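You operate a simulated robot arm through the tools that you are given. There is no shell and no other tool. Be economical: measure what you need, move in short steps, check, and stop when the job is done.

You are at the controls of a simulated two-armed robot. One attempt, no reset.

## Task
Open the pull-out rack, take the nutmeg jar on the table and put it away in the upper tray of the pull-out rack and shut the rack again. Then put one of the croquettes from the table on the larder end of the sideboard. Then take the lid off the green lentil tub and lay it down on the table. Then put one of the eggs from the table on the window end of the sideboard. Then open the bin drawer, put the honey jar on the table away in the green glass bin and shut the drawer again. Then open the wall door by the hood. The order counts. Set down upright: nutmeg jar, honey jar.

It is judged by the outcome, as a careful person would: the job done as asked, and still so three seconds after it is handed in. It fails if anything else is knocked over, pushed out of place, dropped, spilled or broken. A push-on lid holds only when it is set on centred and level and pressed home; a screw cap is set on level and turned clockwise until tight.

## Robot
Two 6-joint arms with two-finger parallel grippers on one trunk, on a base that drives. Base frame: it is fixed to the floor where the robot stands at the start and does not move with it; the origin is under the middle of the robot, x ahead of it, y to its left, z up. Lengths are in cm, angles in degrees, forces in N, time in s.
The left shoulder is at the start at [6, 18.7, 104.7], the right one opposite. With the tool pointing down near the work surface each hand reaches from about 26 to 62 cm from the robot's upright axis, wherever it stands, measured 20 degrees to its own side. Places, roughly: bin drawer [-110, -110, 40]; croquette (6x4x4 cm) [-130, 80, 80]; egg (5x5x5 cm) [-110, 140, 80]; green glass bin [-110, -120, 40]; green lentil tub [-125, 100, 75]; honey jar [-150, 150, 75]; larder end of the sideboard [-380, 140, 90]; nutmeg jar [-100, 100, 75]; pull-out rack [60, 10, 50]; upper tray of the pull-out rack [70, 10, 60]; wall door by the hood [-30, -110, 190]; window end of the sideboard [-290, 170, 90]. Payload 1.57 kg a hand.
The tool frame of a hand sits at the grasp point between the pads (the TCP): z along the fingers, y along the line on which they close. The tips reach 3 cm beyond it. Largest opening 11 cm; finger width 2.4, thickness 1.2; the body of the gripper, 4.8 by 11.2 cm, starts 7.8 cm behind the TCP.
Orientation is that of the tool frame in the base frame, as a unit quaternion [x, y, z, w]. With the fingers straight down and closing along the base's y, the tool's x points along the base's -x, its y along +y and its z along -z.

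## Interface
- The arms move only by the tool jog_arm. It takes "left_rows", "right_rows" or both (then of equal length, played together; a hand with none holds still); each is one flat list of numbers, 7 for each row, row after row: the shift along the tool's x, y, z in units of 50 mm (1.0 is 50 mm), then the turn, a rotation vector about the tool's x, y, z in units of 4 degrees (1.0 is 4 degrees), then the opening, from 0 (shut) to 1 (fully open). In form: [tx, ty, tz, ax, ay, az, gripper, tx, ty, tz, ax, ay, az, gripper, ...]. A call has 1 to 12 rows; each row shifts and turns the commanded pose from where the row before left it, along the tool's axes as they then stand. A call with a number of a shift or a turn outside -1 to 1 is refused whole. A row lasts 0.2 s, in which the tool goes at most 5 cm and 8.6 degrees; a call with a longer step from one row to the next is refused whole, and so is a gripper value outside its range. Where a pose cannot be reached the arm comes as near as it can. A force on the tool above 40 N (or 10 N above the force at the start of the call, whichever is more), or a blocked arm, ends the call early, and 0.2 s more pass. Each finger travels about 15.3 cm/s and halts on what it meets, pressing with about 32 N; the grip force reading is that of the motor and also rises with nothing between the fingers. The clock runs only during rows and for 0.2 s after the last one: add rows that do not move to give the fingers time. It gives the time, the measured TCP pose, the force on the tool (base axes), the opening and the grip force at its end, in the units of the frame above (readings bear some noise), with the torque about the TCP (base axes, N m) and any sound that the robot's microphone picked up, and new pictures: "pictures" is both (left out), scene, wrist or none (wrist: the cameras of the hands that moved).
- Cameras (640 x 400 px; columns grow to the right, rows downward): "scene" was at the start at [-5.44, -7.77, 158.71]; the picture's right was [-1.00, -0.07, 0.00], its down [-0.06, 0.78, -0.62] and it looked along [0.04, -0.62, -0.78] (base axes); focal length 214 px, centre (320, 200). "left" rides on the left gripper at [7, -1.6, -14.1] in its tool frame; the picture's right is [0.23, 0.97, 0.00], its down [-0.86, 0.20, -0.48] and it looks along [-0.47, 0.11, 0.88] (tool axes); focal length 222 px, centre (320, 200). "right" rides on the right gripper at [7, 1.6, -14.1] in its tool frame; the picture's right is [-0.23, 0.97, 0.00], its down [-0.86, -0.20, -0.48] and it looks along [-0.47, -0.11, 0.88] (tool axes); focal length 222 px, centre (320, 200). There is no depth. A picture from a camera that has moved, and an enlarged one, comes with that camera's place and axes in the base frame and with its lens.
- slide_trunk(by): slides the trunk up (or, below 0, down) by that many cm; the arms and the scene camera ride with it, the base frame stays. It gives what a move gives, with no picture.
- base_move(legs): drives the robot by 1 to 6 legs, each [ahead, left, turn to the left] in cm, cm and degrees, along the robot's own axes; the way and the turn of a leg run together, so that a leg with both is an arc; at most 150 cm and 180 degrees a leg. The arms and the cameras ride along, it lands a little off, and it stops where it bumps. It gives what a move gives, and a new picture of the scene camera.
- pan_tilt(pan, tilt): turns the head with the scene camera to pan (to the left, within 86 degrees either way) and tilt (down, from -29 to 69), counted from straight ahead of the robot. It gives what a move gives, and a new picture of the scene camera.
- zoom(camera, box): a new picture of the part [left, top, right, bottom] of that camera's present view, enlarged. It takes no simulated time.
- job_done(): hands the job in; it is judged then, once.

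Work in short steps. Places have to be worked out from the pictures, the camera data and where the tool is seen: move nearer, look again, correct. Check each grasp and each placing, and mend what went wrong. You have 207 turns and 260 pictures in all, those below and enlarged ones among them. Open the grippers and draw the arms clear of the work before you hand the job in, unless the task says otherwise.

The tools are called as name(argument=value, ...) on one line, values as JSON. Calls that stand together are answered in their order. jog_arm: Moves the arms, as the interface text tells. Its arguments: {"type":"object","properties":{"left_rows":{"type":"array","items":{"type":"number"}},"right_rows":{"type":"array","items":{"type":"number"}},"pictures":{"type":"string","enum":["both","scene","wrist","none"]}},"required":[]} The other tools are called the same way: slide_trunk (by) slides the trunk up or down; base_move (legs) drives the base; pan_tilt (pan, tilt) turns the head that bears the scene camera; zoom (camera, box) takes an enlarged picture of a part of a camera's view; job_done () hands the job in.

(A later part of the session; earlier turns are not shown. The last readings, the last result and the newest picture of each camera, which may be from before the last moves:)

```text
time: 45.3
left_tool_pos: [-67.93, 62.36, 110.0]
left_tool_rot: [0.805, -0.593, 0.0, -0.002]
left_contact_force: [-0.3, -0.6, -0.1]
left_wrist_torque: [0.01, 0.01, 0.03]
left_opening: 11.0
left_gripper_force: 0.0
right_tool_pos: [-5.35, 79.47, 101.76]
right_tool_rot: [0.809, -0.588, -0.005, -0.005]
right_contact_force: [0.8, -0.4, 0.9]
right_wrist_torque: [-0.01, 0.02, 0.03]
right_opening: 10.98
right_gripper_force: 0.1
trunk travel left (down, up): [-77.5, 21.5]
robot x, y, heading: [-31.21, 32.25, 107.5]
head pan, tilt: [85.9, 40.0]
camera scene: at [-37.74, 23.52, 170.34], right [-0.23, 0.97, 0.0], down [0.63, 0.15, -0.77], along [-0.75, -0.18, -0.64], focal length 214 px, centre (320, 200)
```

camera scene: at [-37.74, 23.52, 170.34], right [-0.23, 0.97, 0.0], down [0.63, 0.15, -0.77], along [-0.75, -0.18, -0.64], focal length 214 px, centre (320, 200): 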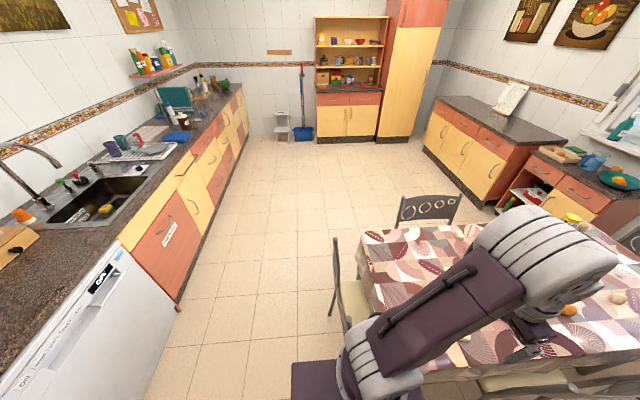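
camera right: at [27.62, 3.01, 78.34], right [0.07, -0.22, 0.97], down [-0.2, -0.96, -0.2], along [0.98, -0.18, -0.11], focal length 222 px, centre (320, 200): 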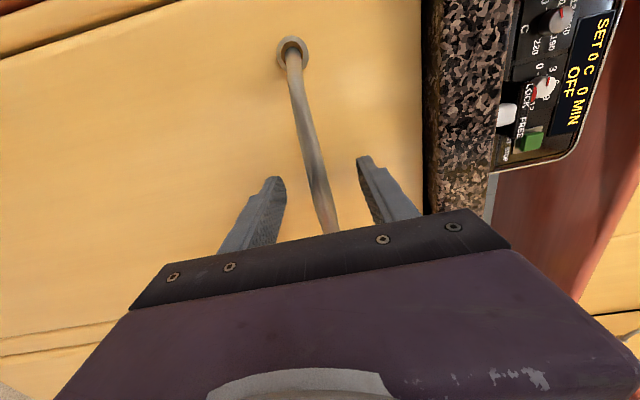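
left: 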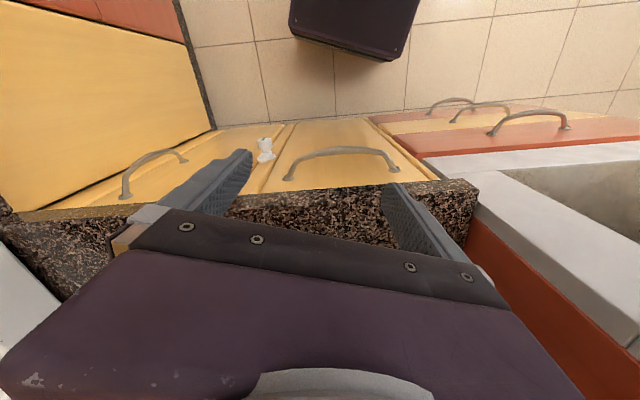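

On course. I go on along the table and turn to face it.

base_move(legs=[[40, -12, 0], [0, 0, 90]])

pan_tilt(pan=-10, tilt=48)

```text
time: 51.6
left_tool_pos: [-62.91, 36.8, 109.9]
left_tool_rot: [0.989, 0.145, -0.001, 0.001]
left_contact_force: [-0.2, -0.2, 0.0]
left_wrist_torque: [-0.01, 0.01, 0.0]
left_opening: 11.0
left_gripper_force: 0.1
right_tool_pos: [-79.39, 99.54, 101.68]
right_tool_rot: [0.989, 0.15, -0.006, 0.001]
right_contact_force: [0.8, -0.6, -1.0]
right_wrist_torque: [-0.03, -0.01, 0.0]
right_opening: 11.01
right_gripper_force: 0.1
trunk travel left (down, up): [-77.5, 21.5]
robot x, y, heading: [-31.56, 72.68, -163.3]
head pan, tilt: [85.9, 40.0]
camera scene: at [-24.11, 66.29, 170.35], right [-0.98, -0.22, 0.0], down [-0.14, 0.63, -0.77], along [0.17, -0.75, -0.64], focal length 214 px, centre (320, 200)
```

scene: 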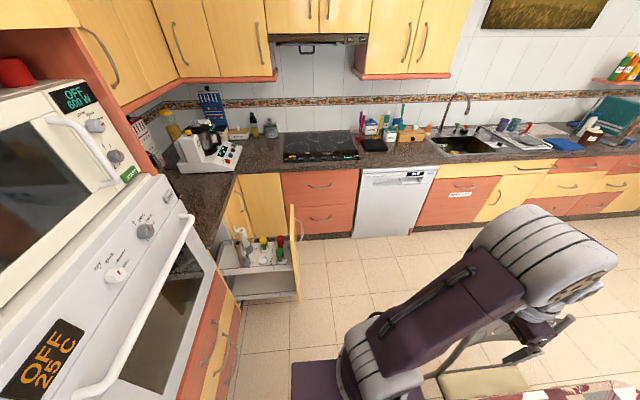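

```text
time: 53.3
left_tool_pos: [-62.93, 36.8, 110.02]
left_tool_rot: [0.99, 0.144, 0.0, 0.0]
left_contact_force: [-0.1, -0.9, -0.1]
left_wrist_torque: [-0.03, -0.02, 0.0]
left_opening: 11.01
left_gripper_force: 0.1
right_tool_pos: [-79.44, 99.46, 101.73]
right_tool_rot: [0.989, 0.15, -0.006, 0.0]
right_contact_force: [-0.2, 0.5, -0.9]
right_wrist_torque: [0.0, -0.02, -0.01]
right_opening: 10.99
right_gripper_force: 0.0
trunk travel left (down, up): [-77.5, 21.5]
robot x, y, heading: [-31.88, 73.2, -163.5]
head pan, tilt: [-10.0, 48.0]
camera scene: at [-33.78, 73.66, 169.2], right [-0.12, 0.99, 0.0], down [0.74, 0.09, -0.67], along [-0.66, -0.08, -0.74], focal length 214 px, centre (320, 200)
```

scene: 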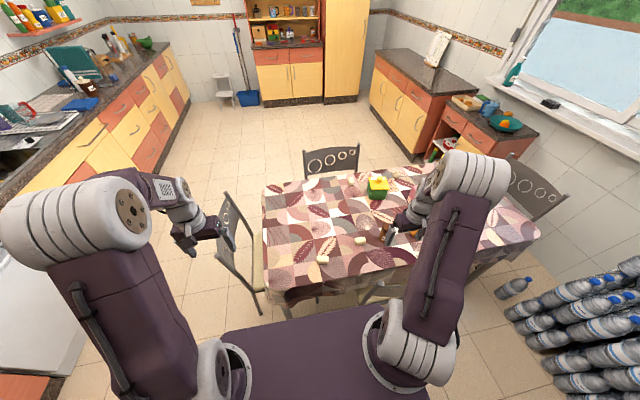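

Let me see from the right wrist camera, which is near the nutmeg jar.

zoom(camera="right", box=[0, 0, 640, 400])

zoom(camera="scene", box=[260, 160, 460, 300])

```text
1.00 times, centred on (320, 200) of right
camera zoom: at [-72.15, 99.99, 115.59], right [0.07, -1.0, 0.0], down [-0.87, -0.06, 0.49], along [-0.49, -0.04, -0.87], focal length 222 px, centre (320, 200)
```

zoom: 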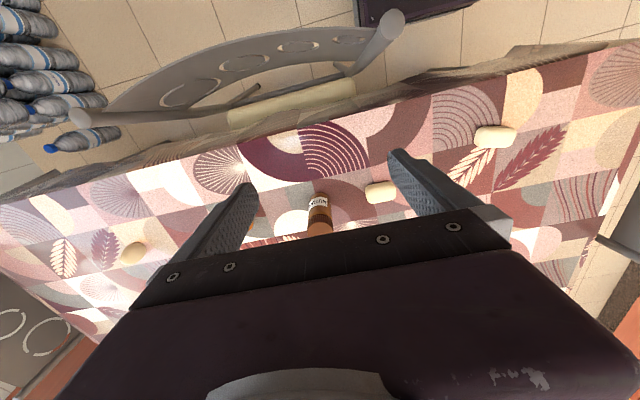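

```text
2.86 times, centred on (360, 230) of scene
camera zoom: at [-33.78, 73.66, 169.2], right [-0.12, 0.99, 0.0], down [0.74, 0.09, -0.67], along [-0.66, -0.08, -0.74], focal length 613 px, centre (206, 114)
```

zoom: 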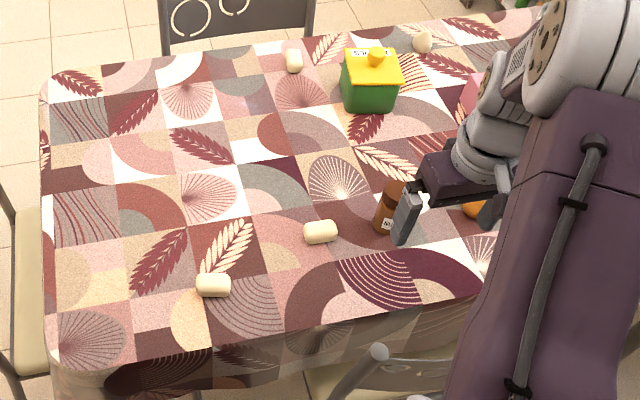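

The jar is about 15 cm ahead of the right hand. The chair back is close on the right, so I nudge the base ahead and slightly left.

base_move(legs=[[12, 3, 0]])

zoom(camera="right", box=[0, 0, 640, 400])

```text
time: 54.6
left_tool_pos: [-73.52, 30.64, 109.97]
left_tool_rot: [0.99, 0.144, -0.001, -0.001]
left_contact_force: [-0.2, -0.4, -0.3]
left_wrist_torque: [0.03, 0.02, 0.03]
left_opening: 11.0
left_gripper_force: 0.1
right_tool_pos: [-89.81, 93.36, 101.86]
right_tool_rot: [0.989, 0.149, -0.007, 0.001]
right_contact_force: [-0.1, 0.4, -0.8]
right_wrist_torque: [0.02, 0.03, -0.02]
right_opening: 10.99
right_gripper_force: 0.1
trunk travel left (down, up): [-77.5, 21.5]
robot x, y, heading: [-42.43, 66.96, -163.3]
head pan, tilt: [-10.0, 48.0]
camera scene: at [-44.23, 67.5, 169.2], right [-0.11, 0.99, 0.0], down [0.74, 0.08, -0.67], along [-0.67, -0.08, -0.74], focal length 214 px, centre (320, 200)
```

scene: 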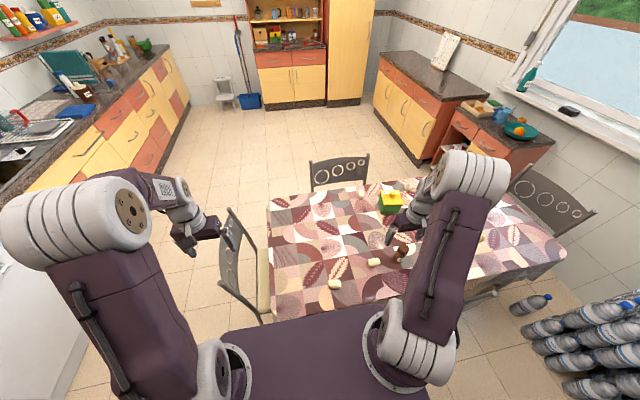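

```text
1.00 times, centred on (320, 200) of right
camera zoom: at [-82.64, 93.81, 115.62], right [0.07, -1.0, 0.0], down [-0.87, -0.06, 0.49], along [-0.49, -0.04, -0.87], focal length 222 px, centre (320, 200)
```

zoom: 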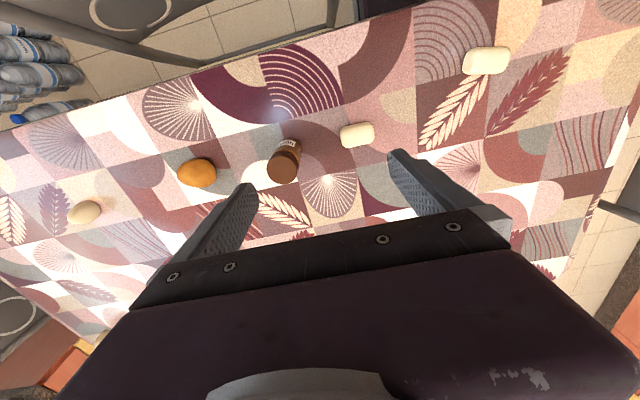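

Jar at (-94.3, 98.2), top z≈86. I move over it with a narrowed opening, then check.

jog_arm(right_rows=[-0.19, -0.39, 0, 0, 0, 0, 0.8, -0.19, -0.39, 0, 0, 0, 0, 0.75, -0.2, -0.4, 0, 0, 0, 0, 0.75, 0, 0, 0.8, 0, 0, 0, 0.75, 0, 0, 0, 0, 0, 0, 0.75], pictures="wrist")

zoom(camera="scene", box=[350, 200, 460, 290])

```text
time: 55.8
left_tool_pos: [-73.71, 30.48, 109.95]
left_tool_rot: [0.99, 0.144, 0.0, 0.0]
left_contact_force: [-1.0, -0.1, -0.7]
left_wrist_torque: [-0.02, 0.0, 0.02]
left_opening: 11.0
left_gripper_force: 0.0
right_tool_pos: [-94.55, 97.95, 97.8]
right_tool_rot: [0.989, 0.149, -0.007, 0.0]
right_contact_force: [0.4, -0.3, 0.2]
right_wrist_torque: [-0.01, 0.02, -0.02]
right_opening: 8.26
right_gripper_force: 0.2
trunk travel left (down, up): [-77.5, 21.5]
robot x, y, heading: [-42.2, 66.55, -163.5]
head pan, tilt: [-10.0, 48.0]
camera right: at [-87.32, 98.42, 111.61], right [0.07, -1.0, 0.0], down [-0.87, -0.06, 0.49], along [-0.49, -0.04, -0.87], focal length 222 px, centre (320, 200)
```

right: 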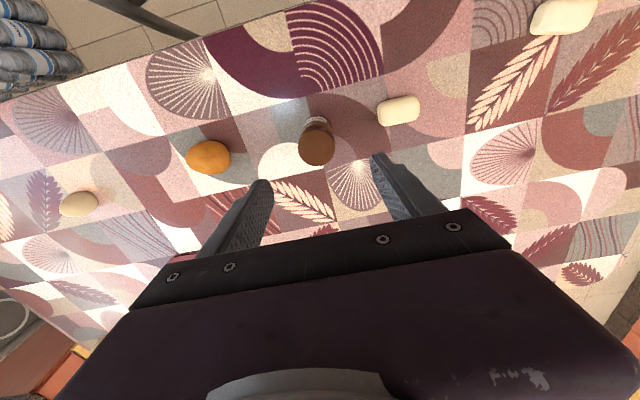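

```text
4.44 times, centred on (405, 245) of scene
camera zoom: at [-44.36, 67.37, 169.2], right [-0.11, 0.99, 0.0], down [0.74, 0.09, -0.67], along [-0.66, -0.08, -0.74], focal length 953 px, centre (-58, 0)
```

zoom: 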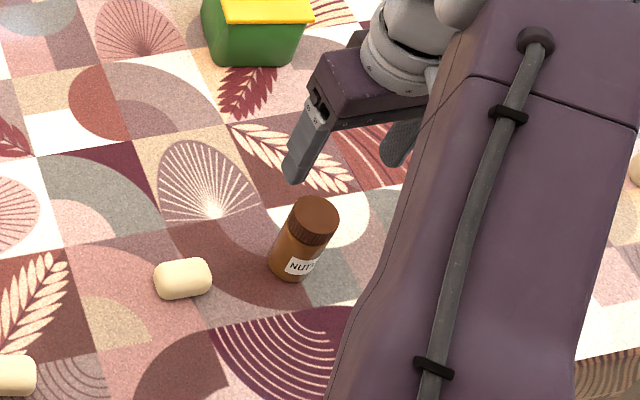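

Well centred. I descend to z≈81 and grip.

jog_arm(right_rows=[0.06, -0.05, 0.8, 0, 0, 0, 0.75, 0, 0, 0.8, 0, 0, 0, 0.75, 0, 0, 0.8, 0, 0, 0, 0.75, 0, 0, 0.6, 0, 0, 0, 0.75, 0, 0, 0.36, 0, 0, 0, 0.75, 0, 0, 0, 0, 0, 0, 0.2, 0, 0, 0, 0, 0, 0, 0.2, 0, 0, 0, 0, 0, 0, 0.2], pictures="wrist")

zoom(camera="scene", box=[350, 200, 460, 290])

```text
time: 57.6
left_tool_pos: [-73.61, 30.54, 110.01]
left_tool_rot: [0.99, 0.144, 0.0, 0.0]
left_contact_force: [0.2, 0.4, 0.2]
left_wrist_torque: [-0.03, -0.01, -0.02]
left_opening: 11.0
left_gripper_force: 0.0
right_tool_pos: [-94.56, 98.31, 81.06]
right_tool_rot: [0.989, 0.15, -0.006, 0.001]
right_contact_force: [-0.6, -0.1, 0.1]
right_wrist_torque: [-0.03, -0.02, -0.02]
right_opening: 4.26
right_gripper_force: 32.2
trunk travel left (down, up): [-77.5, 21.5]
robot x, y, heading: [-42.79, 66.83, -163.7]
head pan, tilt: [-10.0, 48.0]
camera right: at [-87.31, 98.81, 94.8], right [0.07, -1.0, 0.0], down [-0.87, -0.06, 0.49], along [-0.49, -0.04, -0.87], focal length 222 px, centre (320, 200)
```

right: 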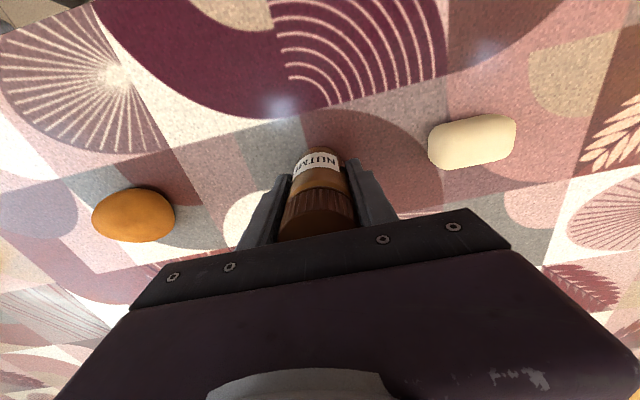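

```text
4.44 times, centred on (405, 245) of scene
camera zoom: at [-44.43, 67.4, 169.2], right [-0.11, 0.99, 0.0], down [0.74, 0.09, -0.67], along [-0.66, -0.08, -0.74], focal length 953 px, centre (-58, 0)
```

zoom: 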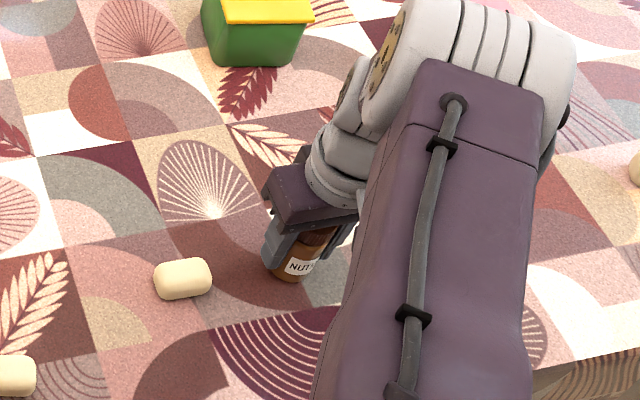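

Gripped. I lift it high, keeping gripper closed.

jog_arm(right_rows=[0, 0, -0.5, 0, 0, 0, 0.2, 0, 0, -0.9, 0, 0, 0, 0.2, 0, 0, -0.9, 0, 0, 0, 0.2, 0, 0, -0.9, 0, 0, 0, 0.2, 0, 0, -0.9, 0, 0, 0, 0.2, 0, 0, -0.9, 0, 0, 0, 0.2, 0.3, 0, 0, 0, 0, 0, 0.2, 0.3, 0, 0, 0, 0, 0, 0.2], pictures="none")

base_move(legs=[[-12, -3, 0], [0, 0, -89], [-40, 12, 0], [-25, 12, 0], [-15, 13, 0], [0, 0, -90]])

```text
time: 59.4
left_tool_pos: [-73.6, 30.57, 109.92]
left_tool_rot: [0.989, 0.145, 0.0, -0.001]
left_contact_force: [-0.4, -0.8, -0.1]
left_wrist_torque: [-0.05, 0.01, -0.03]
left_opening: 11.01
left_gripper_force: 0.1
right_tool_pos: [-91.46, 99.34, 106.01]
right_tool_rot: [0.989, 0.15, -0.007, 0.0]
right_contact_force: [1.0, -0.3, -1.8]
right_wrist_torque: [0.01, -0.01, -0.03]
right_opening: 4.25
right_gripper_force: 31.7
trunk travel left (down, up): [-77.5, 21.5]
robot x, y, heading: [-42.53, 66.83, -163.5]
head pan, tilt: [-10.0, 48.0]
```

```text
time: 73.2
left_tool_pos: [-11.94, 22.12, 110.08]
left_tool_rot: [-0.151, 0.989, 0.0, -0.001]
left_contact_force: [-1.2, -0.8, 0.3]
left_wrist_torque: [0.0, -0.01, -0.02]
left_opening: 11.01
left_gripper_force: 0.0
right_tool_pos: [6.84, -46.46, 105.96]
right_tool_rot: [-0.156, 0.988, 0.0, 0.006]
right_contact_force: [0.7, 1.3, 0.3]
right_wrist_torque: [0.02, -0.01, 0.0]
right_opening: 2.2
right_gripper_force: 0.2
trunk travel left (down, up): [-77.5, 21.5]
robot x, y, heading: [-42.48, -14.56, 17.4]
head pan, tilt: [-10.0, 48.0]
camera scene: at [-40.57, -15.51, 169.2], right [0.13, -0.99, 0.0], down [-0.74, -0.1, -0.67], along [0.66, 0.09, -0.74], focal length 214 px, centre (320, 200)
```

scene: 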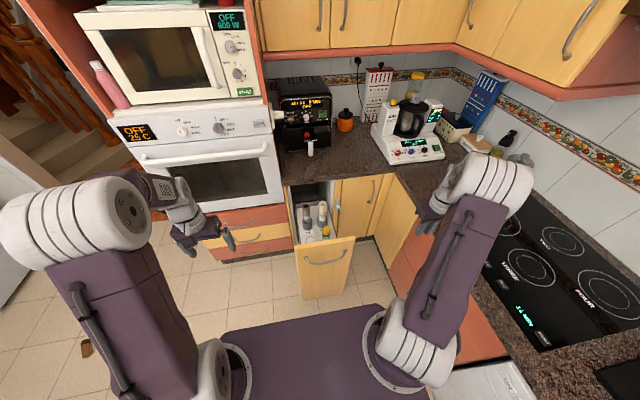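

The gripper reads 2.2 with no force: the jar has slipped out on the way. A brown thing lies on the floor at lower left of the picture; I look at it.

zoom(camera="scene", box=[40, 310, 140, 372])

pan_tilt(pan=60, tilt=50)

```text
6.40 times, centred on (90, 341) of scene
camera zoom: at [-40.57, -15.51, 169.2], right [0.13, -0.99, 0.0], down [-0.74, -0.1, -0.67], along [0.66, 0.09, -0.74], focal length 1373 px, centre (1792, -702)
```

zoom: 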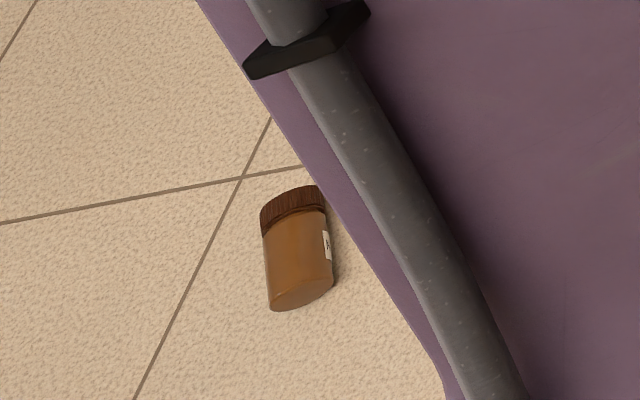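

```text
time: 74.6
left_tool_pos: [-11.99, 22.14, 110.0]
left_tool_rot: [-0.151, 0.989, 0.0, 0.0]
left_contact_force: [-0.7, 0.5, 1.0]
left_wrist_torque: [-0.01, -0.02, -0.01]
left_opening: 11.01
left_gripper_force: 0.1
right_tool_pos: [6.89, -46.27, 105.99]
right_tool_rot: [-0.157, 0.988, 0.0, 0.006]
right_contact_force: [0.7, 0.4, 0.4]
right_wrist_torque: [0.05, -0.03, -0.03]
right_opening: 2.2
right_gripper_force: 0.0
trunk travel left (down, up): [-77.5, 21.5]
robot x, y, heading: [-42.23, -14.45, 17.4]
head pan, tilt: [60.0, 50.0]
camera scene: at [-46.7, -9.03, 168.93], right [0.98, -0.22, 0.0], down [-0.17, -0.75, -0.64], along [0.14, 0.63, -0.77], focal length 214 px, centre (320, 200)
```

scene: 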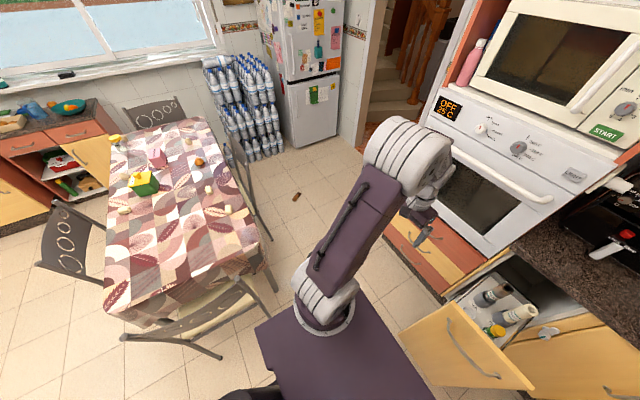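

The jar lies intact on the floor at about (-39.5, 138). I will pick it up, stand it on the table, regrasp it and carry it in gentle legs. First I tuck both hands inward and drive towards it.

jog_arm(left_rows=[0, -0.6, 0, 0, 0, 0, 1, 0, -0.6, 0, 0, 0, 0, 1, 0, -0.6, 0, 0, 0, 0, 1, 0, -0.6, 0, 0, 0, 0, 1, 0, -0.6, 0, 0, 0, 0, 1], right_rows=[0, 0.9, 0, 0, 0, 0, 1, 0, 0.9, 0, 0, 0, 0, 1, 0, 0.9, 0, 0, 0, 0, 1, 0, 0.9, 0, 0, 0, 0, 1, 0, 0.9, 0, 0, 0, 0, 1], pictures="none")

base_move(legs=[[0, 0, 90], [15, -13, 0], [25, -12, 0], [46, -18, 0]])

pan_tilt(pan=0, tilt=60)

```text
time: 75.8
left_tool_pos: [-7.44, 7.9, 109.9]
left_tool_rot: [-0.152, 0.988, 0.0, 0.0]
left_contact_force: [0.1, 0.2, -1.0]
left_wrist_torque: [-0.01, 0.01, -0.04]
left_opening: 10.99
left_gripper_force: 0.2
right_tool_pos: [-0.07, -24.6, 105.85]
right_tool_rot: [-0.156, 0.988, 0.0, 0.007]
right_contact_force: [-0.2, 0.1, -0.1]
right_wrist_torque: [0.01, 0.01, 0.02]
right_opening: 11.0
right_gripper_force: 0.1
trunk travel left (down, up): [-77.5, 21.5]
robot x, y, heading: [-42.41, -14.52, 17.6]
head pan, tilt: [60.0, 50.0]
```

```text
time: 85.2
left_tool_pos: [-48.67, 115.28, 110.02]
left_tool_rot: [0.805, -0.594, 0.0, 0.001]
left_contact_force: [-0.1, -0.2, -0.9]
left_wrist_torque: [0.02, 0.04, -0.03]
left_opening: 11.01
left_gripper_force: 0.1
right_tool_pos: [-16.0, 122.38, 105.83]
right_tool_rot: [0.808, -0.59, -0.005, -0.005]
right_contact_force: [-0.1, -0.6, -0.4]
right_wrist_torque: [0.01, 0.01, 0.02]
right_opening: 10.99
right_gripper_force: 0.0
trunk travel left (down, up): [-77.5, 21.5]
robot x, y, heading: [-26.56, 79.7, 107.1]
head pan, tilt: [60.0, 50.0]
camera scene: at [-32.28, 75.6, 168.92], right [0.22, 0.97, 0.0], down [0.75, -0.17, -0.64], along [-0.63, 0.14, -0.77], focal length 214 px, centre (320, 200)
```

scene: 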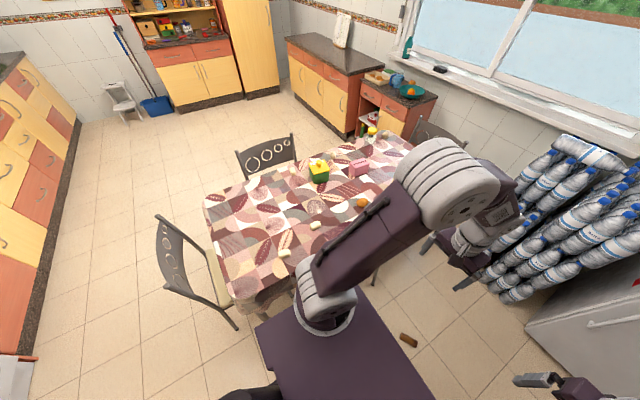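

```text
time: 86.5
left_tool_pos: [-48.67, 115.38, 109.97]
left_tool_rot: [0.804, -0.595, 0.0, 0.0]
left_contact_force: [0.2, 0.0, 0.2]
left_wrist_torque: [-0.04, -0.03, 0.0]
left_opening: 10.99
left_gripper_force: 0.1
right_tool_pos: [-16.03, 122.53, 105.93]
right_tool_rot: [0.807, -0.591, -0.005, -0.004]
right_contact_force: [-0.4, 0.3, -1.4]
right_wrist_torque: [0.01, -0.01, -0.03]
right_opening: 10.99
right_gripper_force: 0.1
trunk travel left (down, up): [-77.5, 21.5]
robot x, y, heading: [-26.78, 79.99, 107.2]
head pan, tilt: [0.0, 60.0]
camera scene: at [-26.72, 80.4, 167.67], right [0.96, 0.29, 0.0], down [0.26, -0.83, -0.5], along [-0.15, 0.48, -0.87], focal length 214 px, centre (320, 200)
```

scene: 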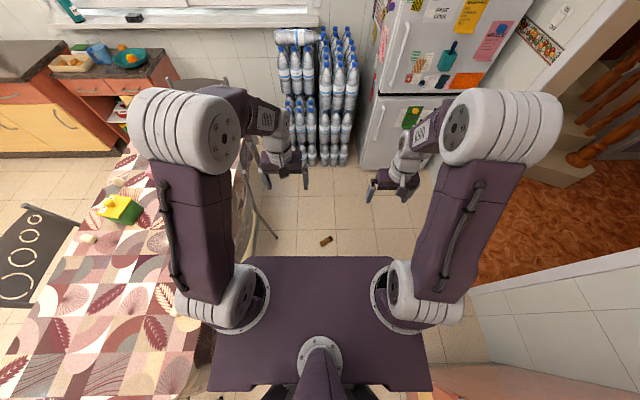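

Jar is nearly dead ahead, 59 cm. I nudge the base, then look closely at its orientation.

base_move(legs=[[7, -3, 0]])

zoom(camera="scene", box=[270, 220, 370, 282])

slide_trunk(by=-55)

```text
time: 87.5
left_tool_pos: [-47.98, 122.57, 110.22]
left_tool_rot: [0.805, -0.594, -0.001, 0.0]
left_contact_force: [0.2, 0.5, 0.5]
left_wrist_torque: [0.02, -0.02, -0.01]
left_opening: 11.01
left_gripper_force: 0.1
right_tool_pos: [-15.28, 129.71, 106.11]
right_tool_rot: [0.808, -0.59, -0.006, -0.005]
right_contact_force: [0.5, -1.3, -0.8]
right_wrist_torque: [-0.02, 0.0, 0.04]
right_opening: 10.98
right_gripper_force: 0.1
trunk travel left (down, up): [-77.5, 21.5]
robot x, y, heading: [-25.58, 87.57, 107.0]
head pan, tilt: [0.0, 60.0]
camera scene: at [-25.95, 87.39, 167.67], right [0.96, 0.29, 0.0], down [0.26, -0.83, -0.5], along [-0.15, 0.48, -0.86], focal length 214 px, centre (320, 200)
```

scene: 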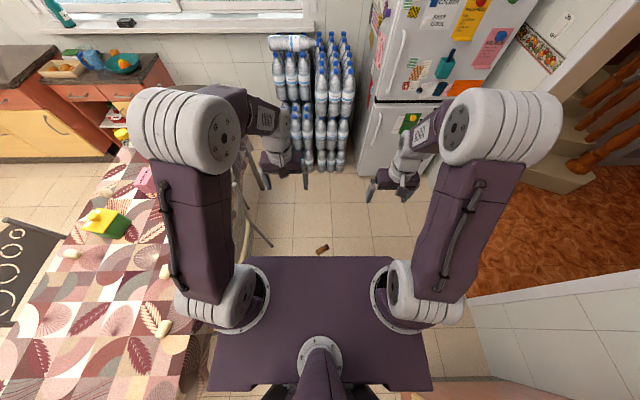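

```text
6.40 times, centred on (320, 251) of scene
camera zoom: at [-25.95, 87.39, 167.67], right [0.96, 0.29, 0.0], down [0.26, -0.83, -0.5], along [-0.15, 0.48, -0.86], focal length 1373 px, centre (320, -126)
```

zoom: 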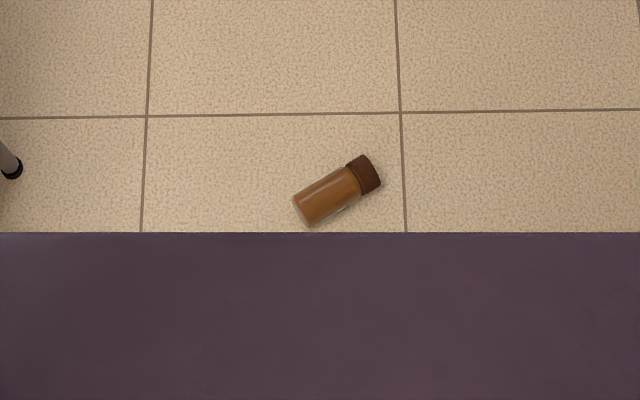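

```text
refused: -55 is not a number from -40 to 40
```

I lower the trunk in two steps, and turn the right hand to line up with the jar's axis.

slide_trunk(by=-40)

jog_arm(right_rows=[-0.2, 0.4, 0, 0, 0, 1, 1, -0.2, 0.4, 0, 0, 0, 1, 1, -0.2, 0.4, 0, 0, 0, 1, 1, -0.2, 0.4, 0, 0, 0, 1, 1, 0, 0, 0, 0, 0, 1, 1, 0, 0, 0, 0, 0, 1, 1, 0, 0, 0, 0, 0, 1, 1, 0, 0, 0, 0, 0, 1, 1, 0, 0, 0, 0, 0, 1, 1, 0, 0, 0, 0, 0, 1, 1, 0, 0, 0, 0, 0, 1, 1, 0, 0, 0, 0, 0, 1, 1], pictures="none")

slide_trunk(by=-30)

zoom(camera="right", box=[0, 0, 640, 400])

```text
time: 91.4
left_tool_pos: [-47.96, 122.77, 69.86]
left_tool_rot: [0.804, -0.594, -0.001, 0.0]
left_contact_force: [-0.1, 0.1, -0.2]
left_wrist_torque: [0.01, 0.01, -0.02]
left_opening: 10.99
left_gripper_force: 0.1
right_tool_pos: [-15.22, 130.02, 65.86]
right_tool_rot: [0.807, -0.59, -0.004, -0.004]
right_contact_force: [0.5, 0.2, 0.1]
right_wrist_torque: [0.0, -0.03, -0.03]
right_opening: 11.01
right_gripper_force: 0.2
trunk travel left (down, up): [-37.5, 61.5]
robot x, y, heading: [-25.81, 87.36, 107.2]
head pan, tilt: [0.0, 60.0]
```

```text
time: 94.0
left_tool_pos: [-47.95, 122.85, 69.95]
left_tool_rot: [0.804, -0.594, 0.0, 0.0]
left_contact_force: [-0.9, 0.1, 1.0]
left_wrist_torque: [0.02, 0.01, -0.02]
left_opening: 11.0
left_gripper_force: 0.0
right_tool_pos: [-23.91, 132.3, 65.92]
right_tool_rot: [-0.497, 0.868, 0.006, 0.002]
right_contact_force: [-0.8, 0.6, -0.1]
right_wrist_torque: [-0.02, 0.0, -0.01]
right_opening: 11.02
right_gripper_force: 0.2
trunk travel left (down, up): [-37.5, 61.5]
robot x, y, heading: [-25.71, 87.64, 107.2]
head pan, tilt: [0.0, 60.0]
```

```text
time: 97.0
left_tool_pos: [-47.89, 122.82, 40.01]
left_tool_rot: [0.805, -0.593, -0.001, 0.0]
left_contact_force: [0.5, 0.0, 0.4]
left_wrist_torque: [-0.02, 0.0, 0.04]
left_opening: 10.99
left_gripper_force: 0.0
right_tool_pos: [-23.82, 132.25, 35.84]
right_tool_rot: [-0.498, 0.867, 0.006, 0.001]
right_contact_force: [-0.3, 0.2, 0.3]
right_wrist_torque: [-0.05, -0.01, -0.05]
right_opening: 11.0
right_gripper_force: 0.0
trunk travel left (down, up): [-7.5, 91.5]
robot x, y, heading: [-25.66, 87.39, 106.9]
head pan, tilt: [0.0, 60.0]
```

```text
1.00 times, centred on (320, 200) of right
camera zoom: at [-28.8, 126.78, 49.86], right [-0.73, 0.69, 0.01], down [0.6, 0.63, 0.48], along [0.33, 0.36, -0.87], focal length 222 px, centre (320, 200)
```

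zoom: 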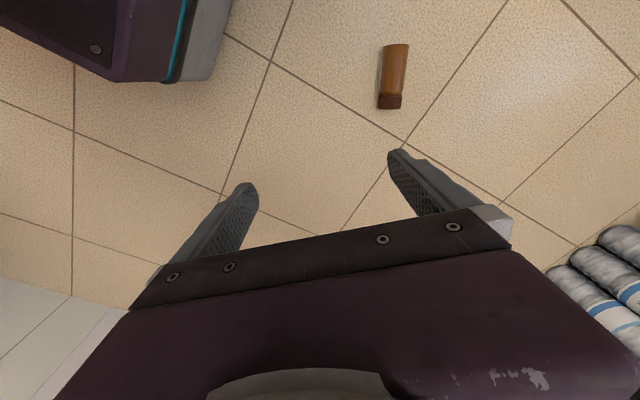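

Jar centre about (-38.9,136.7); I move the hand above it, align with its axis and tilt a little.

jog_arm(right_rows=[0.094, 0.6, 0.5, 0, 0, 0, 1, 0.094, 0.6, 0.5, 0, 0, 0, 1, 0.094, 0.6, 0.5, 0, 0, 0, 1, 0.094, 0.6, 0.5, 0, 0, 0, 1, 0.094, 0.6, 0.5, 0, 0, 0, 1, 0, 0, 0, 0, 0, 0.79, 1, 0, 0, 0, 0, 0, 0.79, 1, 0, 0, 0, 0, 0, 0.79, 1, 0, 0, 0, 0, 0, 0.79, 1], pictures="none")

jog_arm(right_rows=[0, 0, 0, 0, 0.94, 0, 0.8, 0, 0, 0, 0, 0.94, 0, 0.8, 0, 0, 0, 0, 0.94, 0, 0.8, 0, 0, 0, 0, 0.94, 0, 0.8], pictures="both")

```text
time: 99.0
left_tool_pos: [-47.87, 122.81, 39.85]
left_tool_rot: [0.804, -0.594, 0.0, 0.0]
left_contact_force: [0.3, 1.0, 0.3]
left_wrist_torque: [0.02, -0.01, -0.01]
left_opening: 10.99
left_gripper_force: 0.0
right_tool_pos: [-38.06, 137.94, 23.51]
right_tool_rot: [-0.398, 0.917, 0.007, 0.001]
right_contact_force: [-0.7, -0.6, 1.0]
right_wrist_torque: [-0.01, 0.02, -0.01]
right_opening: 10.98
right_gripper_force: 0.1
trunk travel left (down, up): [-7.5, 91.5]
robot x, y, heading: [-25.36, 87.16, 106.9]
head pan, tilt: [0.0, 60.0]
```

```text
time: 100.0
left_tool_pos: [-47.87, 122.87, 39.99]
left_tool_rot: [0.804, -0.595, 0.0, 0.0]
left_contact_force: [0.5, -0.4, 0.4]
left_wrist_torque: [0.02, 0.03, -0.01]
left_opening: 11.01
left_gripper_force: 0.0
right_tool_pos: [-38.1, 137.95, 23.6]
right_tool_rot: [-0.397, 0.909, -0.047, -0.12]
right_contact_force: [-0.2, 0.2, -0.4]
right_wrist_torque: [-0.01, -0.01, 0.0]
right_opening: 8.82
right_gripper_force: 0.0
trunk travel left (down, up): [-7.5, 91.5]
robot x, y, heading: [-26.06, 87.46, 107.0]
head pan, tilt: [0.0, 60.0]
camera scene: at [-25.91, 87.89, 97.67], right [0.96, 0.29, 0.0], down [0.25, -0.83, -0.5], along [-0.15, 0.48, -0.87], focal length 214 px, centre (320, 200)
camera right: at [-41.34, 136.53, 38.82], right [-0.56, 0.82, -0.05], down [0.79, 0.56, 0.24], along [0.23, 0.1, -0.97], focal length 222 px, centre (320, 200)
```

scene: 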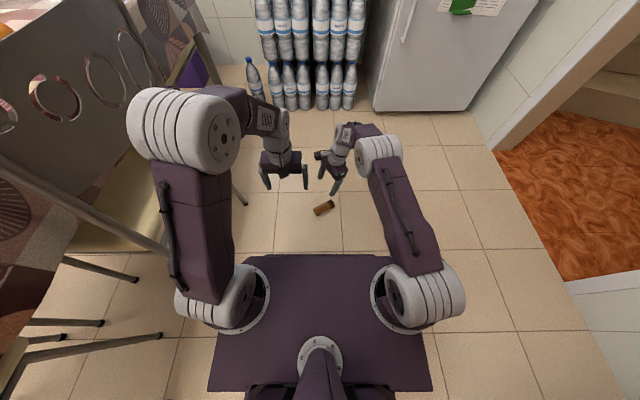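
right: 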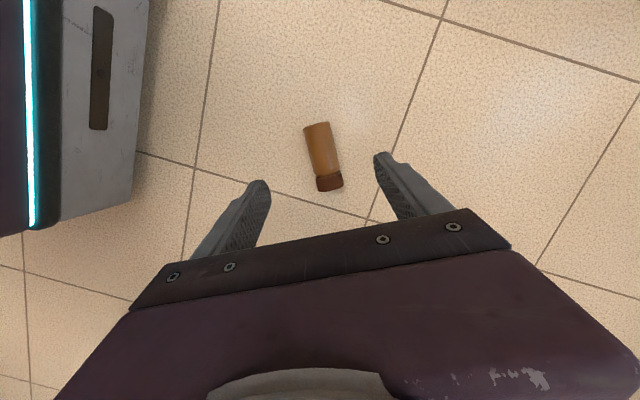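

Aligned. I descend straight down onto the jar and grip fully.

jog_arm(right_rows=[-0.205, -0.015, 0.776, 0, 0, 0, 0.8, -0.205, -0.015, 0.776, 0, 0, 0, 0.8, -0.205, -0.015, 0.776, 0, 0, 0, 0.8, -0.205, -0.015, 0.776, 0, 0, 0, 0.8, -0.205, -0.015, 0.776, 0, 0, 0, 0.8, 0, 0, 0, 0, 0, 0, 0.8], pictures="wrist")

```text
time: 101.4
left_tool_pos: [-47.9, 122.82, 39.97]
left_tool_rot: [0.805, -0.594, 0.0, 0.001]
left_contact_force: [0.7, 0.1, 0.7]
left_wrist_torque: [-0.01, 0.02, 0.01]
left_opening: 11.03
left_gripper_force: 0.0
right_tool_pos: [-36.37, 136.19, 5.43]
right_tool_rot: [-0.396, 0.909, -0.046, -0.119]
right_contact_force: [-0.4, 0.5, -0.3]
right_wrist_torque: [0.01, -0.01, 0.04]
right_opening: 8.78
right_gripper_force: 0.2
right hand out of reach, approached as far as the arm can: row 4, 5
trunk travel left (down, up): [-7.5, 91.5]
robot x, y, heading: [-25.71, 87.28, 107.0]
head pan, tilt: [0.0, 60.0]
camera right: at [-39.67, 134.77, 20.74], right [-0.56, 0.82, -0.05], down [0.79, 0.56, 0.24], along [0.23, 0.1, -0.97], focal length 222 px, centre (320, 200)
```

right: 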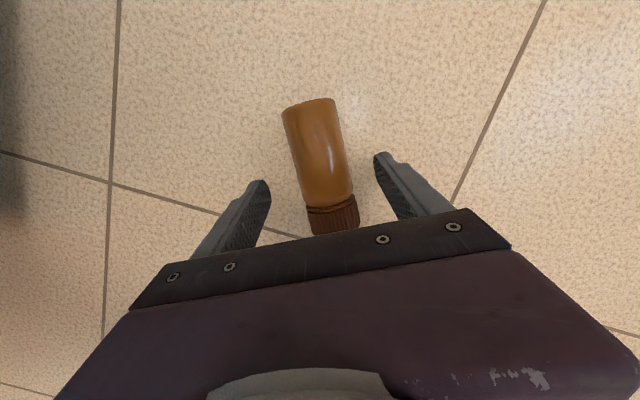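

The hand is in fact right over the jar; only 2 cm too high. I lower the trunk by 1.9 and grip.

slide_trunk(by=-1.9)

jog_arm(right_rows=[0, 0, 0, 0, 0, 0, 0.2, 0, 0, 0, 0, 0, 0, 0.1, 0, 0, 0, 0, 0, 0, 0, 0, 0, 0, 0, 0, 0, 0], pictures="wrist")

```text
time: 102.0
left_tool_pos: [-47.9, 122.78, 38.09]
left_tool_rot: [0.804, -0.595, 0.0, 0.0]
left_contact_force: [-0.5, 0.6, -0.4]
left_wrist_torque: [0.01, 0.02, 0.02]
left_opening: 10.99
left_gripper_force: 0.1
right_tool_pos: [-36.34, 136.21, 3.52]
right_tool_rot: [-0.397, 0.909, -0.046, -0.119]
right_contact_force: [0.8, 0.3, -0.1]
right_wrist_torque: [0.02, 0.04, 0.02]
right_opening: 8.81
right_gripper_force: 0.0
trunk travel left (down, up): [-5.6, 93.4]
robot x, y, heading: [-25.58, 87.26, 107.1]
head pan, tilt: [0.0, 60.0]
```

```text
time: 103.0
left_tool_pos: [-47.86, 122.83, 37.97]
left_tool_rot: [0.804, -0.594, 0.001, -0.001]
left_contact_force: [0.9, -0.1, -0.4]
left_wrist_torque: [0.0, 0.0, -0.02]
left_opening: 11.03
left_gripper_force: 0.0
right_tool_pos: [-36.38, 136.21, 3.58]
right_tool_rot: [-0.396, 0.909, -0.045, -0.119]
right_contact_force: [-0.1, 0.9, 1.0]
right_wrist_torque: [-0.04, -0.01, 0.0]
right_opening: 4.22
right_gripper_force: 31.8
trunk travel left (down, up): [-5.6, 93.4]
robot x, y, heading: [-26.08, 87.7, 107.1]
head pan, tilt: [0.0, 60.0]
camera right: at [-39.69, 134.79, 18.88], right [-0.56, 0.82, -0.05], down [0.79, 0.56, 0.24], along [0.23, 0.1, -0.97], focal length 222 px, centre (320, 200)
```

right: 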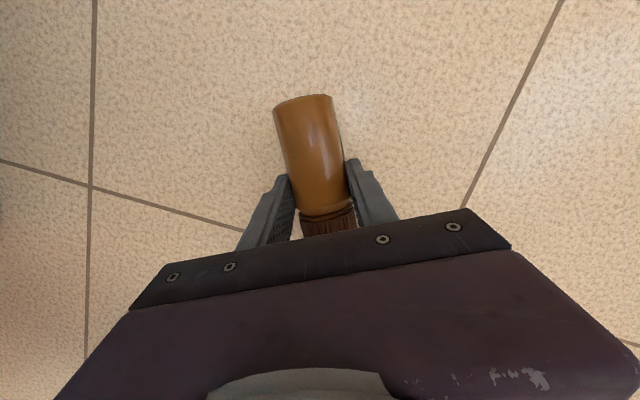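

Gripped. I raise with the trunk and check the grip.

slide_trunk(by=40)

slide_trunk(by=40)

zoom(camera="right", box=[160, 60, 480, 260])

```text
time: 106.9
left_tool_pos: [-47.97, 122.79, 78.04]
left_tool_rot: [0.805, -0.594, 0.0, 0.0]
left_contact_force: [0.3, -0.5, 0.1]
left_wrist_torque: [0.03, 0.01, -0.01]
left_opening: 11.01
left_gripper_force: 0.0
right_tool_pos: [-36.45, 136.16, 43.48]
right_tool_rot: [-0.397, 0.909, -0.046, -0.118]
right_contact_force: [0.0, 0.3, -1.3]
right_wrist_torque: [0.0, -0.06, 0.0]
right_opening: 4.25
right_gripper_force: 32.2
trunk travel left (down, up): [-45.6, 53.4]
robot x, y, heading: [-25.64, 87.2, 107.2]
head pan, tilt: [0.0, 60.0]
```

```text
time: 110.7
left_tool_pos: [-47.88, 122.8, 118.16]
left_tool_rot: [0.804, -0.594, 0.001, 0.0]
left_contact_force: [-0.6, 0.2, -0.9]
left_wrist_torque: [0.01, 0.01, 0.01]
left_opening: 10.99
left_gripper_force: 0.1
right_tool_pos: [-36.37, 136.26, 83.68]
right_tool_rot: [-0.396, 0.91, -0.045, -0.118]
right_contact_force: [0.0, -0.1, -1.3]
right_wrist_torque: [0.01, -0.04, 0.04]
right_opening: 4.22
right_gripper_force: 32.2
trunk travel left (down, up): [-85.6, 13.4]
robot x, y, heading: [-25.87, 87.4, 107.3]
head pan, tilt: [0.0, 60.0]
```

```text
2.00 times, centred on (320, 160) of right
camera zoom: at [-39.69, 134.81, 98.86], right [-0.56, 0.82, -0.05], down [0.79, 0.56, 0.24], along [0.23, 0.1, -0.97], focal length 444 px, centre (320, 280)
```

zoom: 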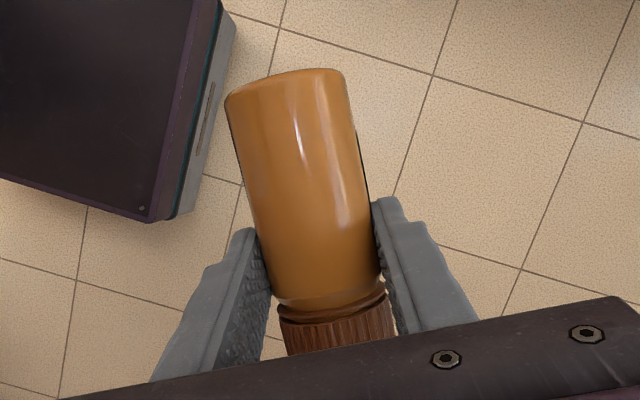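

Held firmly. I lift higher and draw the hand closer, then back the base and turn toward the table in gentle legs.

jog_arm(right_rows=[0.316, -0.346, -0.416, 0, 0, 0, 0, 0.316, -0.346, -0.416, 0, 0, 0, 0, 0.316, -0.346, -0.416, 0, 0, 0, 0, 0.316, -0.346, -0.416, 0, 0, 0, 0, 0.316, -0.346, -0.416, 0, 0, 0, 0], pictures="none")

slide_trunk(by=8)

base_move(legs=[[-12, 0, 0], [0, 0, 25]])

```text
time: 111.9
left_tool_pos: [-47.97, 122.79, 117.92]
left_tool_rot: [0.804, -0.594, 0.001, 0.0]
left_contact_force: [-0.2, -0.4, -0.2]
left_wrist_torque: [0.01, -0.01, 0.04]
left_opening: 11.0
left_gripper_force: 0.0
right_tool_pos: [-33.39, 126.74, 95.48]
right_tool_rot: [-0.397, 0.909, -0.046, -0.119]
right_contact_force: [0.4, -0.9, -1.0]
right_wrist_torque: [0.01, -0.03, 0.02]
right_opening: 4.24
right_gripper_force: 32.0
right hand out of reach, approached as far as the arm can: row 1
trunk travel left (down, up): [-85.6, 13.4]
robot x, y, heading: [-25.69, 87.42, 107.1]
head pan, tilt: [0.0, 60.0]
```

```text
time: 113.1
left_tool_pos: [-48.0, 122.82, 126.12]
left_tool_rot: [0.804, -0.594, 0.0, 0.001]
left_contact_force: [-0.4, -1.0, -0.3]
left_wrist_torque: [0.02, 0.04, 0.0]
left_opening: 11.04
left_gripper_force: 0.1
right_tool_pos: [-33.46, 126.64, 103.56]
right_tool_rot: [-0.396, 0.909, -0.046, -0.119]
right_contact_force: [0.3, -0.4, -1.6]
right_wrist_torque: [0.04, -0.05, 0.03]
right_opening: 4.23
right_gripper_force: 31.7
trunk travel left (down, up): [-93.6, 5.4]
robot x, y, heading: [-25.65, 87.46, 107.2]
head pan, tilt: [0.0, 60.0]
```

```text
time: 115.6
left_tool_pos: [-57.1, 98.84, 125.94]
left_tool_rot: [0.913, -0.408, 0.001, 0.0]
left_contact_force: [0.2, 0.3, -0.1]
left_wrist_torque: [-0.01, 0.04, 0.0]
left_opening: 11.01
left_gripper_force: 0.0
right_tool_pos: [-45.59, 108.53, 103.4]
right_tool_rot: [-0.583, 0.802, -0.071, -0.107]
right_contact_force: [0.1, -0.4, -1.2]
right_wrist_torque: [0.03, 0.0, 0.0]
right_opening: 4.21
right_gripper_force: 32.1
trunk travel left (down, up): [-93.6, 5.4]
robot x, y, heading: [-22.41, 75.8, 132.0]
head pan, tilt: [0.0, 60.0]
camera scene: at [-22.6, 76.52, 183.77], right [0.74, 0.67, 0.0], down [0.58, -0.64, -0.5], along [-0.33, 0.37, -0.87], focal length 214 px, centre (320, 200)
```

scene: 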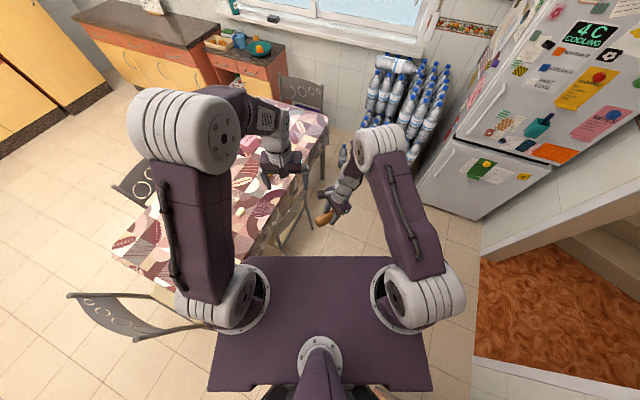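

Grip intact. I continue turning to face the table.

base_move(legs=[[0, 0, 22], [0, 0, 22], [0, 0, 21]])

```text
time: 119.4
left_tool_pos: [-57.59, 53.84, 126.04]
left_tool_rot: [0.989, 0.149, 0.0, 0.0]
left_contact_force: [-0.2, -0.3, 0.7]
left_wrist_torque: [0.02, 0.02, 0.0]
left_opening: 10.99
left_gripper_force: 0.1
right_tool_pos: [-61.46, 68.41, 103.49]
right_tool_rot: [0.924, -0.361, 0.117, 0.052]
right_contact_force: [-0.3, 0.1, -1.6]
right_wrist_torque: [0.0, 0.0, 0.0]
right_opening: 4.24
right_gripper_force: 31.5
trunk travel left (down, up): [-93.6, 5.4]
robot x, y, heading: [-22.14, 75.87, -162.8]
head pan, tilt: [0.0, 60.0]
camera scene: at [-22.89, 75.68, 183.77], right [-0.3, 0.96, 0.0], down [0.83, 0.26, -0.5], along [-0.48, -0.15, -0.87], focal length 214 px, centre (320, 200)
```

scene: 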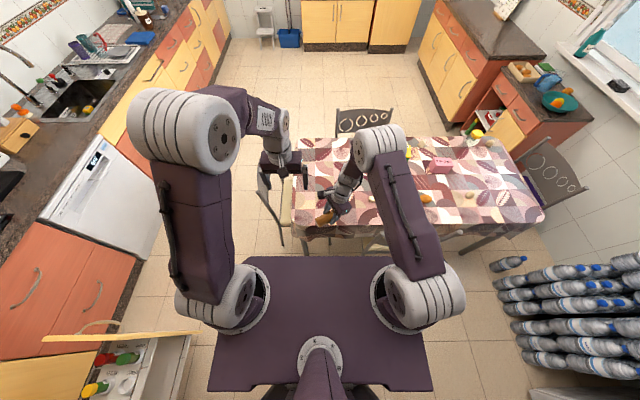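

Facing the table with the jar held. Now I untwist the hand and move it outward, then tilt to stand the jar upright in the air.

jog_arm(right_rows=[0, 0, 0, 0, -0.94, 0, 0, 0, 0, 0, 0, -0.94, 0, 0, 0, 0, 0, 0, -0.94, 0, 0, 0, 0, 0, 0, -0.94, 0, 0, 0, 0, 0, 0, 0, -1, 0, 0, 0, 0, 0, 0, -1, 0, 0, 0, 0, 0, 0, -1, 0, 0, 0, 0, 0, 0, -1, 0, 0, 0, 0, 0, 0, -1, 0, 0, 0, 0, 0, 0, -1, 0, 0, 0, 0, 0, 0, -1, 0, 0, 0, 0, 0, 0, -1, 0], pictures="none")

jog_arm(right_rows=[0, 0, 0, 0, 0, -1, 0, 0, 0, 0, 0, 0, -1, 0, 0, 0, 0, 0, 0, -1, 0, -0.7, -0.17, 0, 0, 0, 0, 0, -0.7, -0.17, 0, 0, 0, 0, 0, -0.7, -0.17, 0, 0, 0, 0, 0, -0.7, -0.17, 0, 0, 0, 0, 0, 0, 0, 0, 0, -1, 0, 0, 0, 0, 0, 0, -1, 0, 0, 0, 0, 0, 0, -1, 0, 0, 0, 0, 0, 0, -1, 0, 0, 0, 0, 0, 0, -1, 0, 0], pictures="none")

```text
time: 122.0
left_tool_pos: [-57.5, 53.7, 126.16]
left_tool_rot: [0.989, 0.15, 0.0, 0.0]
left_contact_force: [0.8, -0.7, -0.8]
left_wrist_torque: [0.0, 0.04, 0.0]
left_opening: 11.01
left_gripper_force: 0.1
right_tool_pos: [-61.36, 68.24, 103.37]
right_tool_rot: [0.996, -0.094, -0.006, 0.002]
right_contact_force: [0.6, -0.6, -1.0]
right_wrist_torque: [0.01, 0.04, -0.02]
right_opening: 4.19
right_gripper_force: 31.9
trunk travel left (down, up): [-93.6, 5.4]
robot x, y, heading: [-22.02, 75.99, -163.0]
head pan, tilt: [0.0, 60.0]
```

```text
time: 124.6
left_tool_pos: [-57.54, 53.74, 125.97]
left_tool_rot: [0.989, 0.15, 0.0, 0.0]
left_contact_force: [0.5, 0.7, 0.9]
left_wrist_torque: [0.02, 0.01, -0.01]
left_opening: 11.01
left_gripper_force: 0.2
right_tool_pos: [-75.63, 71.87, 103.71]
right_tool_rot: [0.988, 0.007, -0.151, -0.008]
right_contact_force: [-0.1, -0.1, -1.4]
right_wrist_torque: [-0.02, -0.05, 0.01]
right_opening: 4.22
right_gripper_force: 32.1
right hand out of reach, approached as far as the arm can: row 12
trunk travel left (down, up): [-93.6, 5.4]
robot x, y, heading: [-21.96, 75.91, -162.9]
head pan, tilt: [0.0, 60.0]
```

The tilt was limited at the last row. I draw the hand nearer and retry the tilt.

jog_arm(right_rows=[0.6, 0, 0.2, 0, 0, 0, 0, 0.6, 0, 0.2, 0, 0, 0, 0, 0, 0, 0, 0, -1, 0, 0, 0, 0, 0, 0, -1, 0, 0, 0, 0, 0, 0, -1, 0, 0, 0, 0, 0, 0, -1, 0, 0], pictures="scene")

```text
time: 126.0
left_tool_pos: [-57.54, 53.76, 126.1]
left_tool_rot: [0.989, 0.149, 0.0, 0.0]
left_contact_force: [0.2, -0.3, 0.6]
left_wrist_torque: [-0.02, 0.02, -0.01]
left_opening: 11.0
left_gripper_force: 0.0
right_tool_pos: [-72.03, 70.64, 100.35]
right_tool_rot: [0.958, 0.008, -0.287, -0.011]
right_contact_force: [0.1, -1.0, -2.2]
right_wrist_torque: [-0.03, 0.01, -0.01]
right_opening: 4.22
right_gripper_force: 31.8
right hand out of reach, approached as far as the arm can: row 5, 6
trunk travel left (down, up): [-93.6, 5.4]
robot x, y, heading: [-22.31, 76.44, -162.9]
head pan, tilt: [0.0, 60.0]
camera scene: at [-22.85, 75.51, 183.77], right [-0.3, 0.96, 0.0], down [0.83, 0.26, -0.5], along [-0.48, -0.15, -0.87], focal length 214 px, centre (320, 200)
```

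scene: 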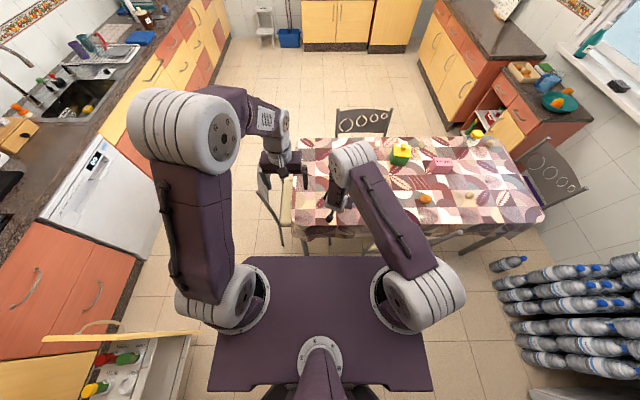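

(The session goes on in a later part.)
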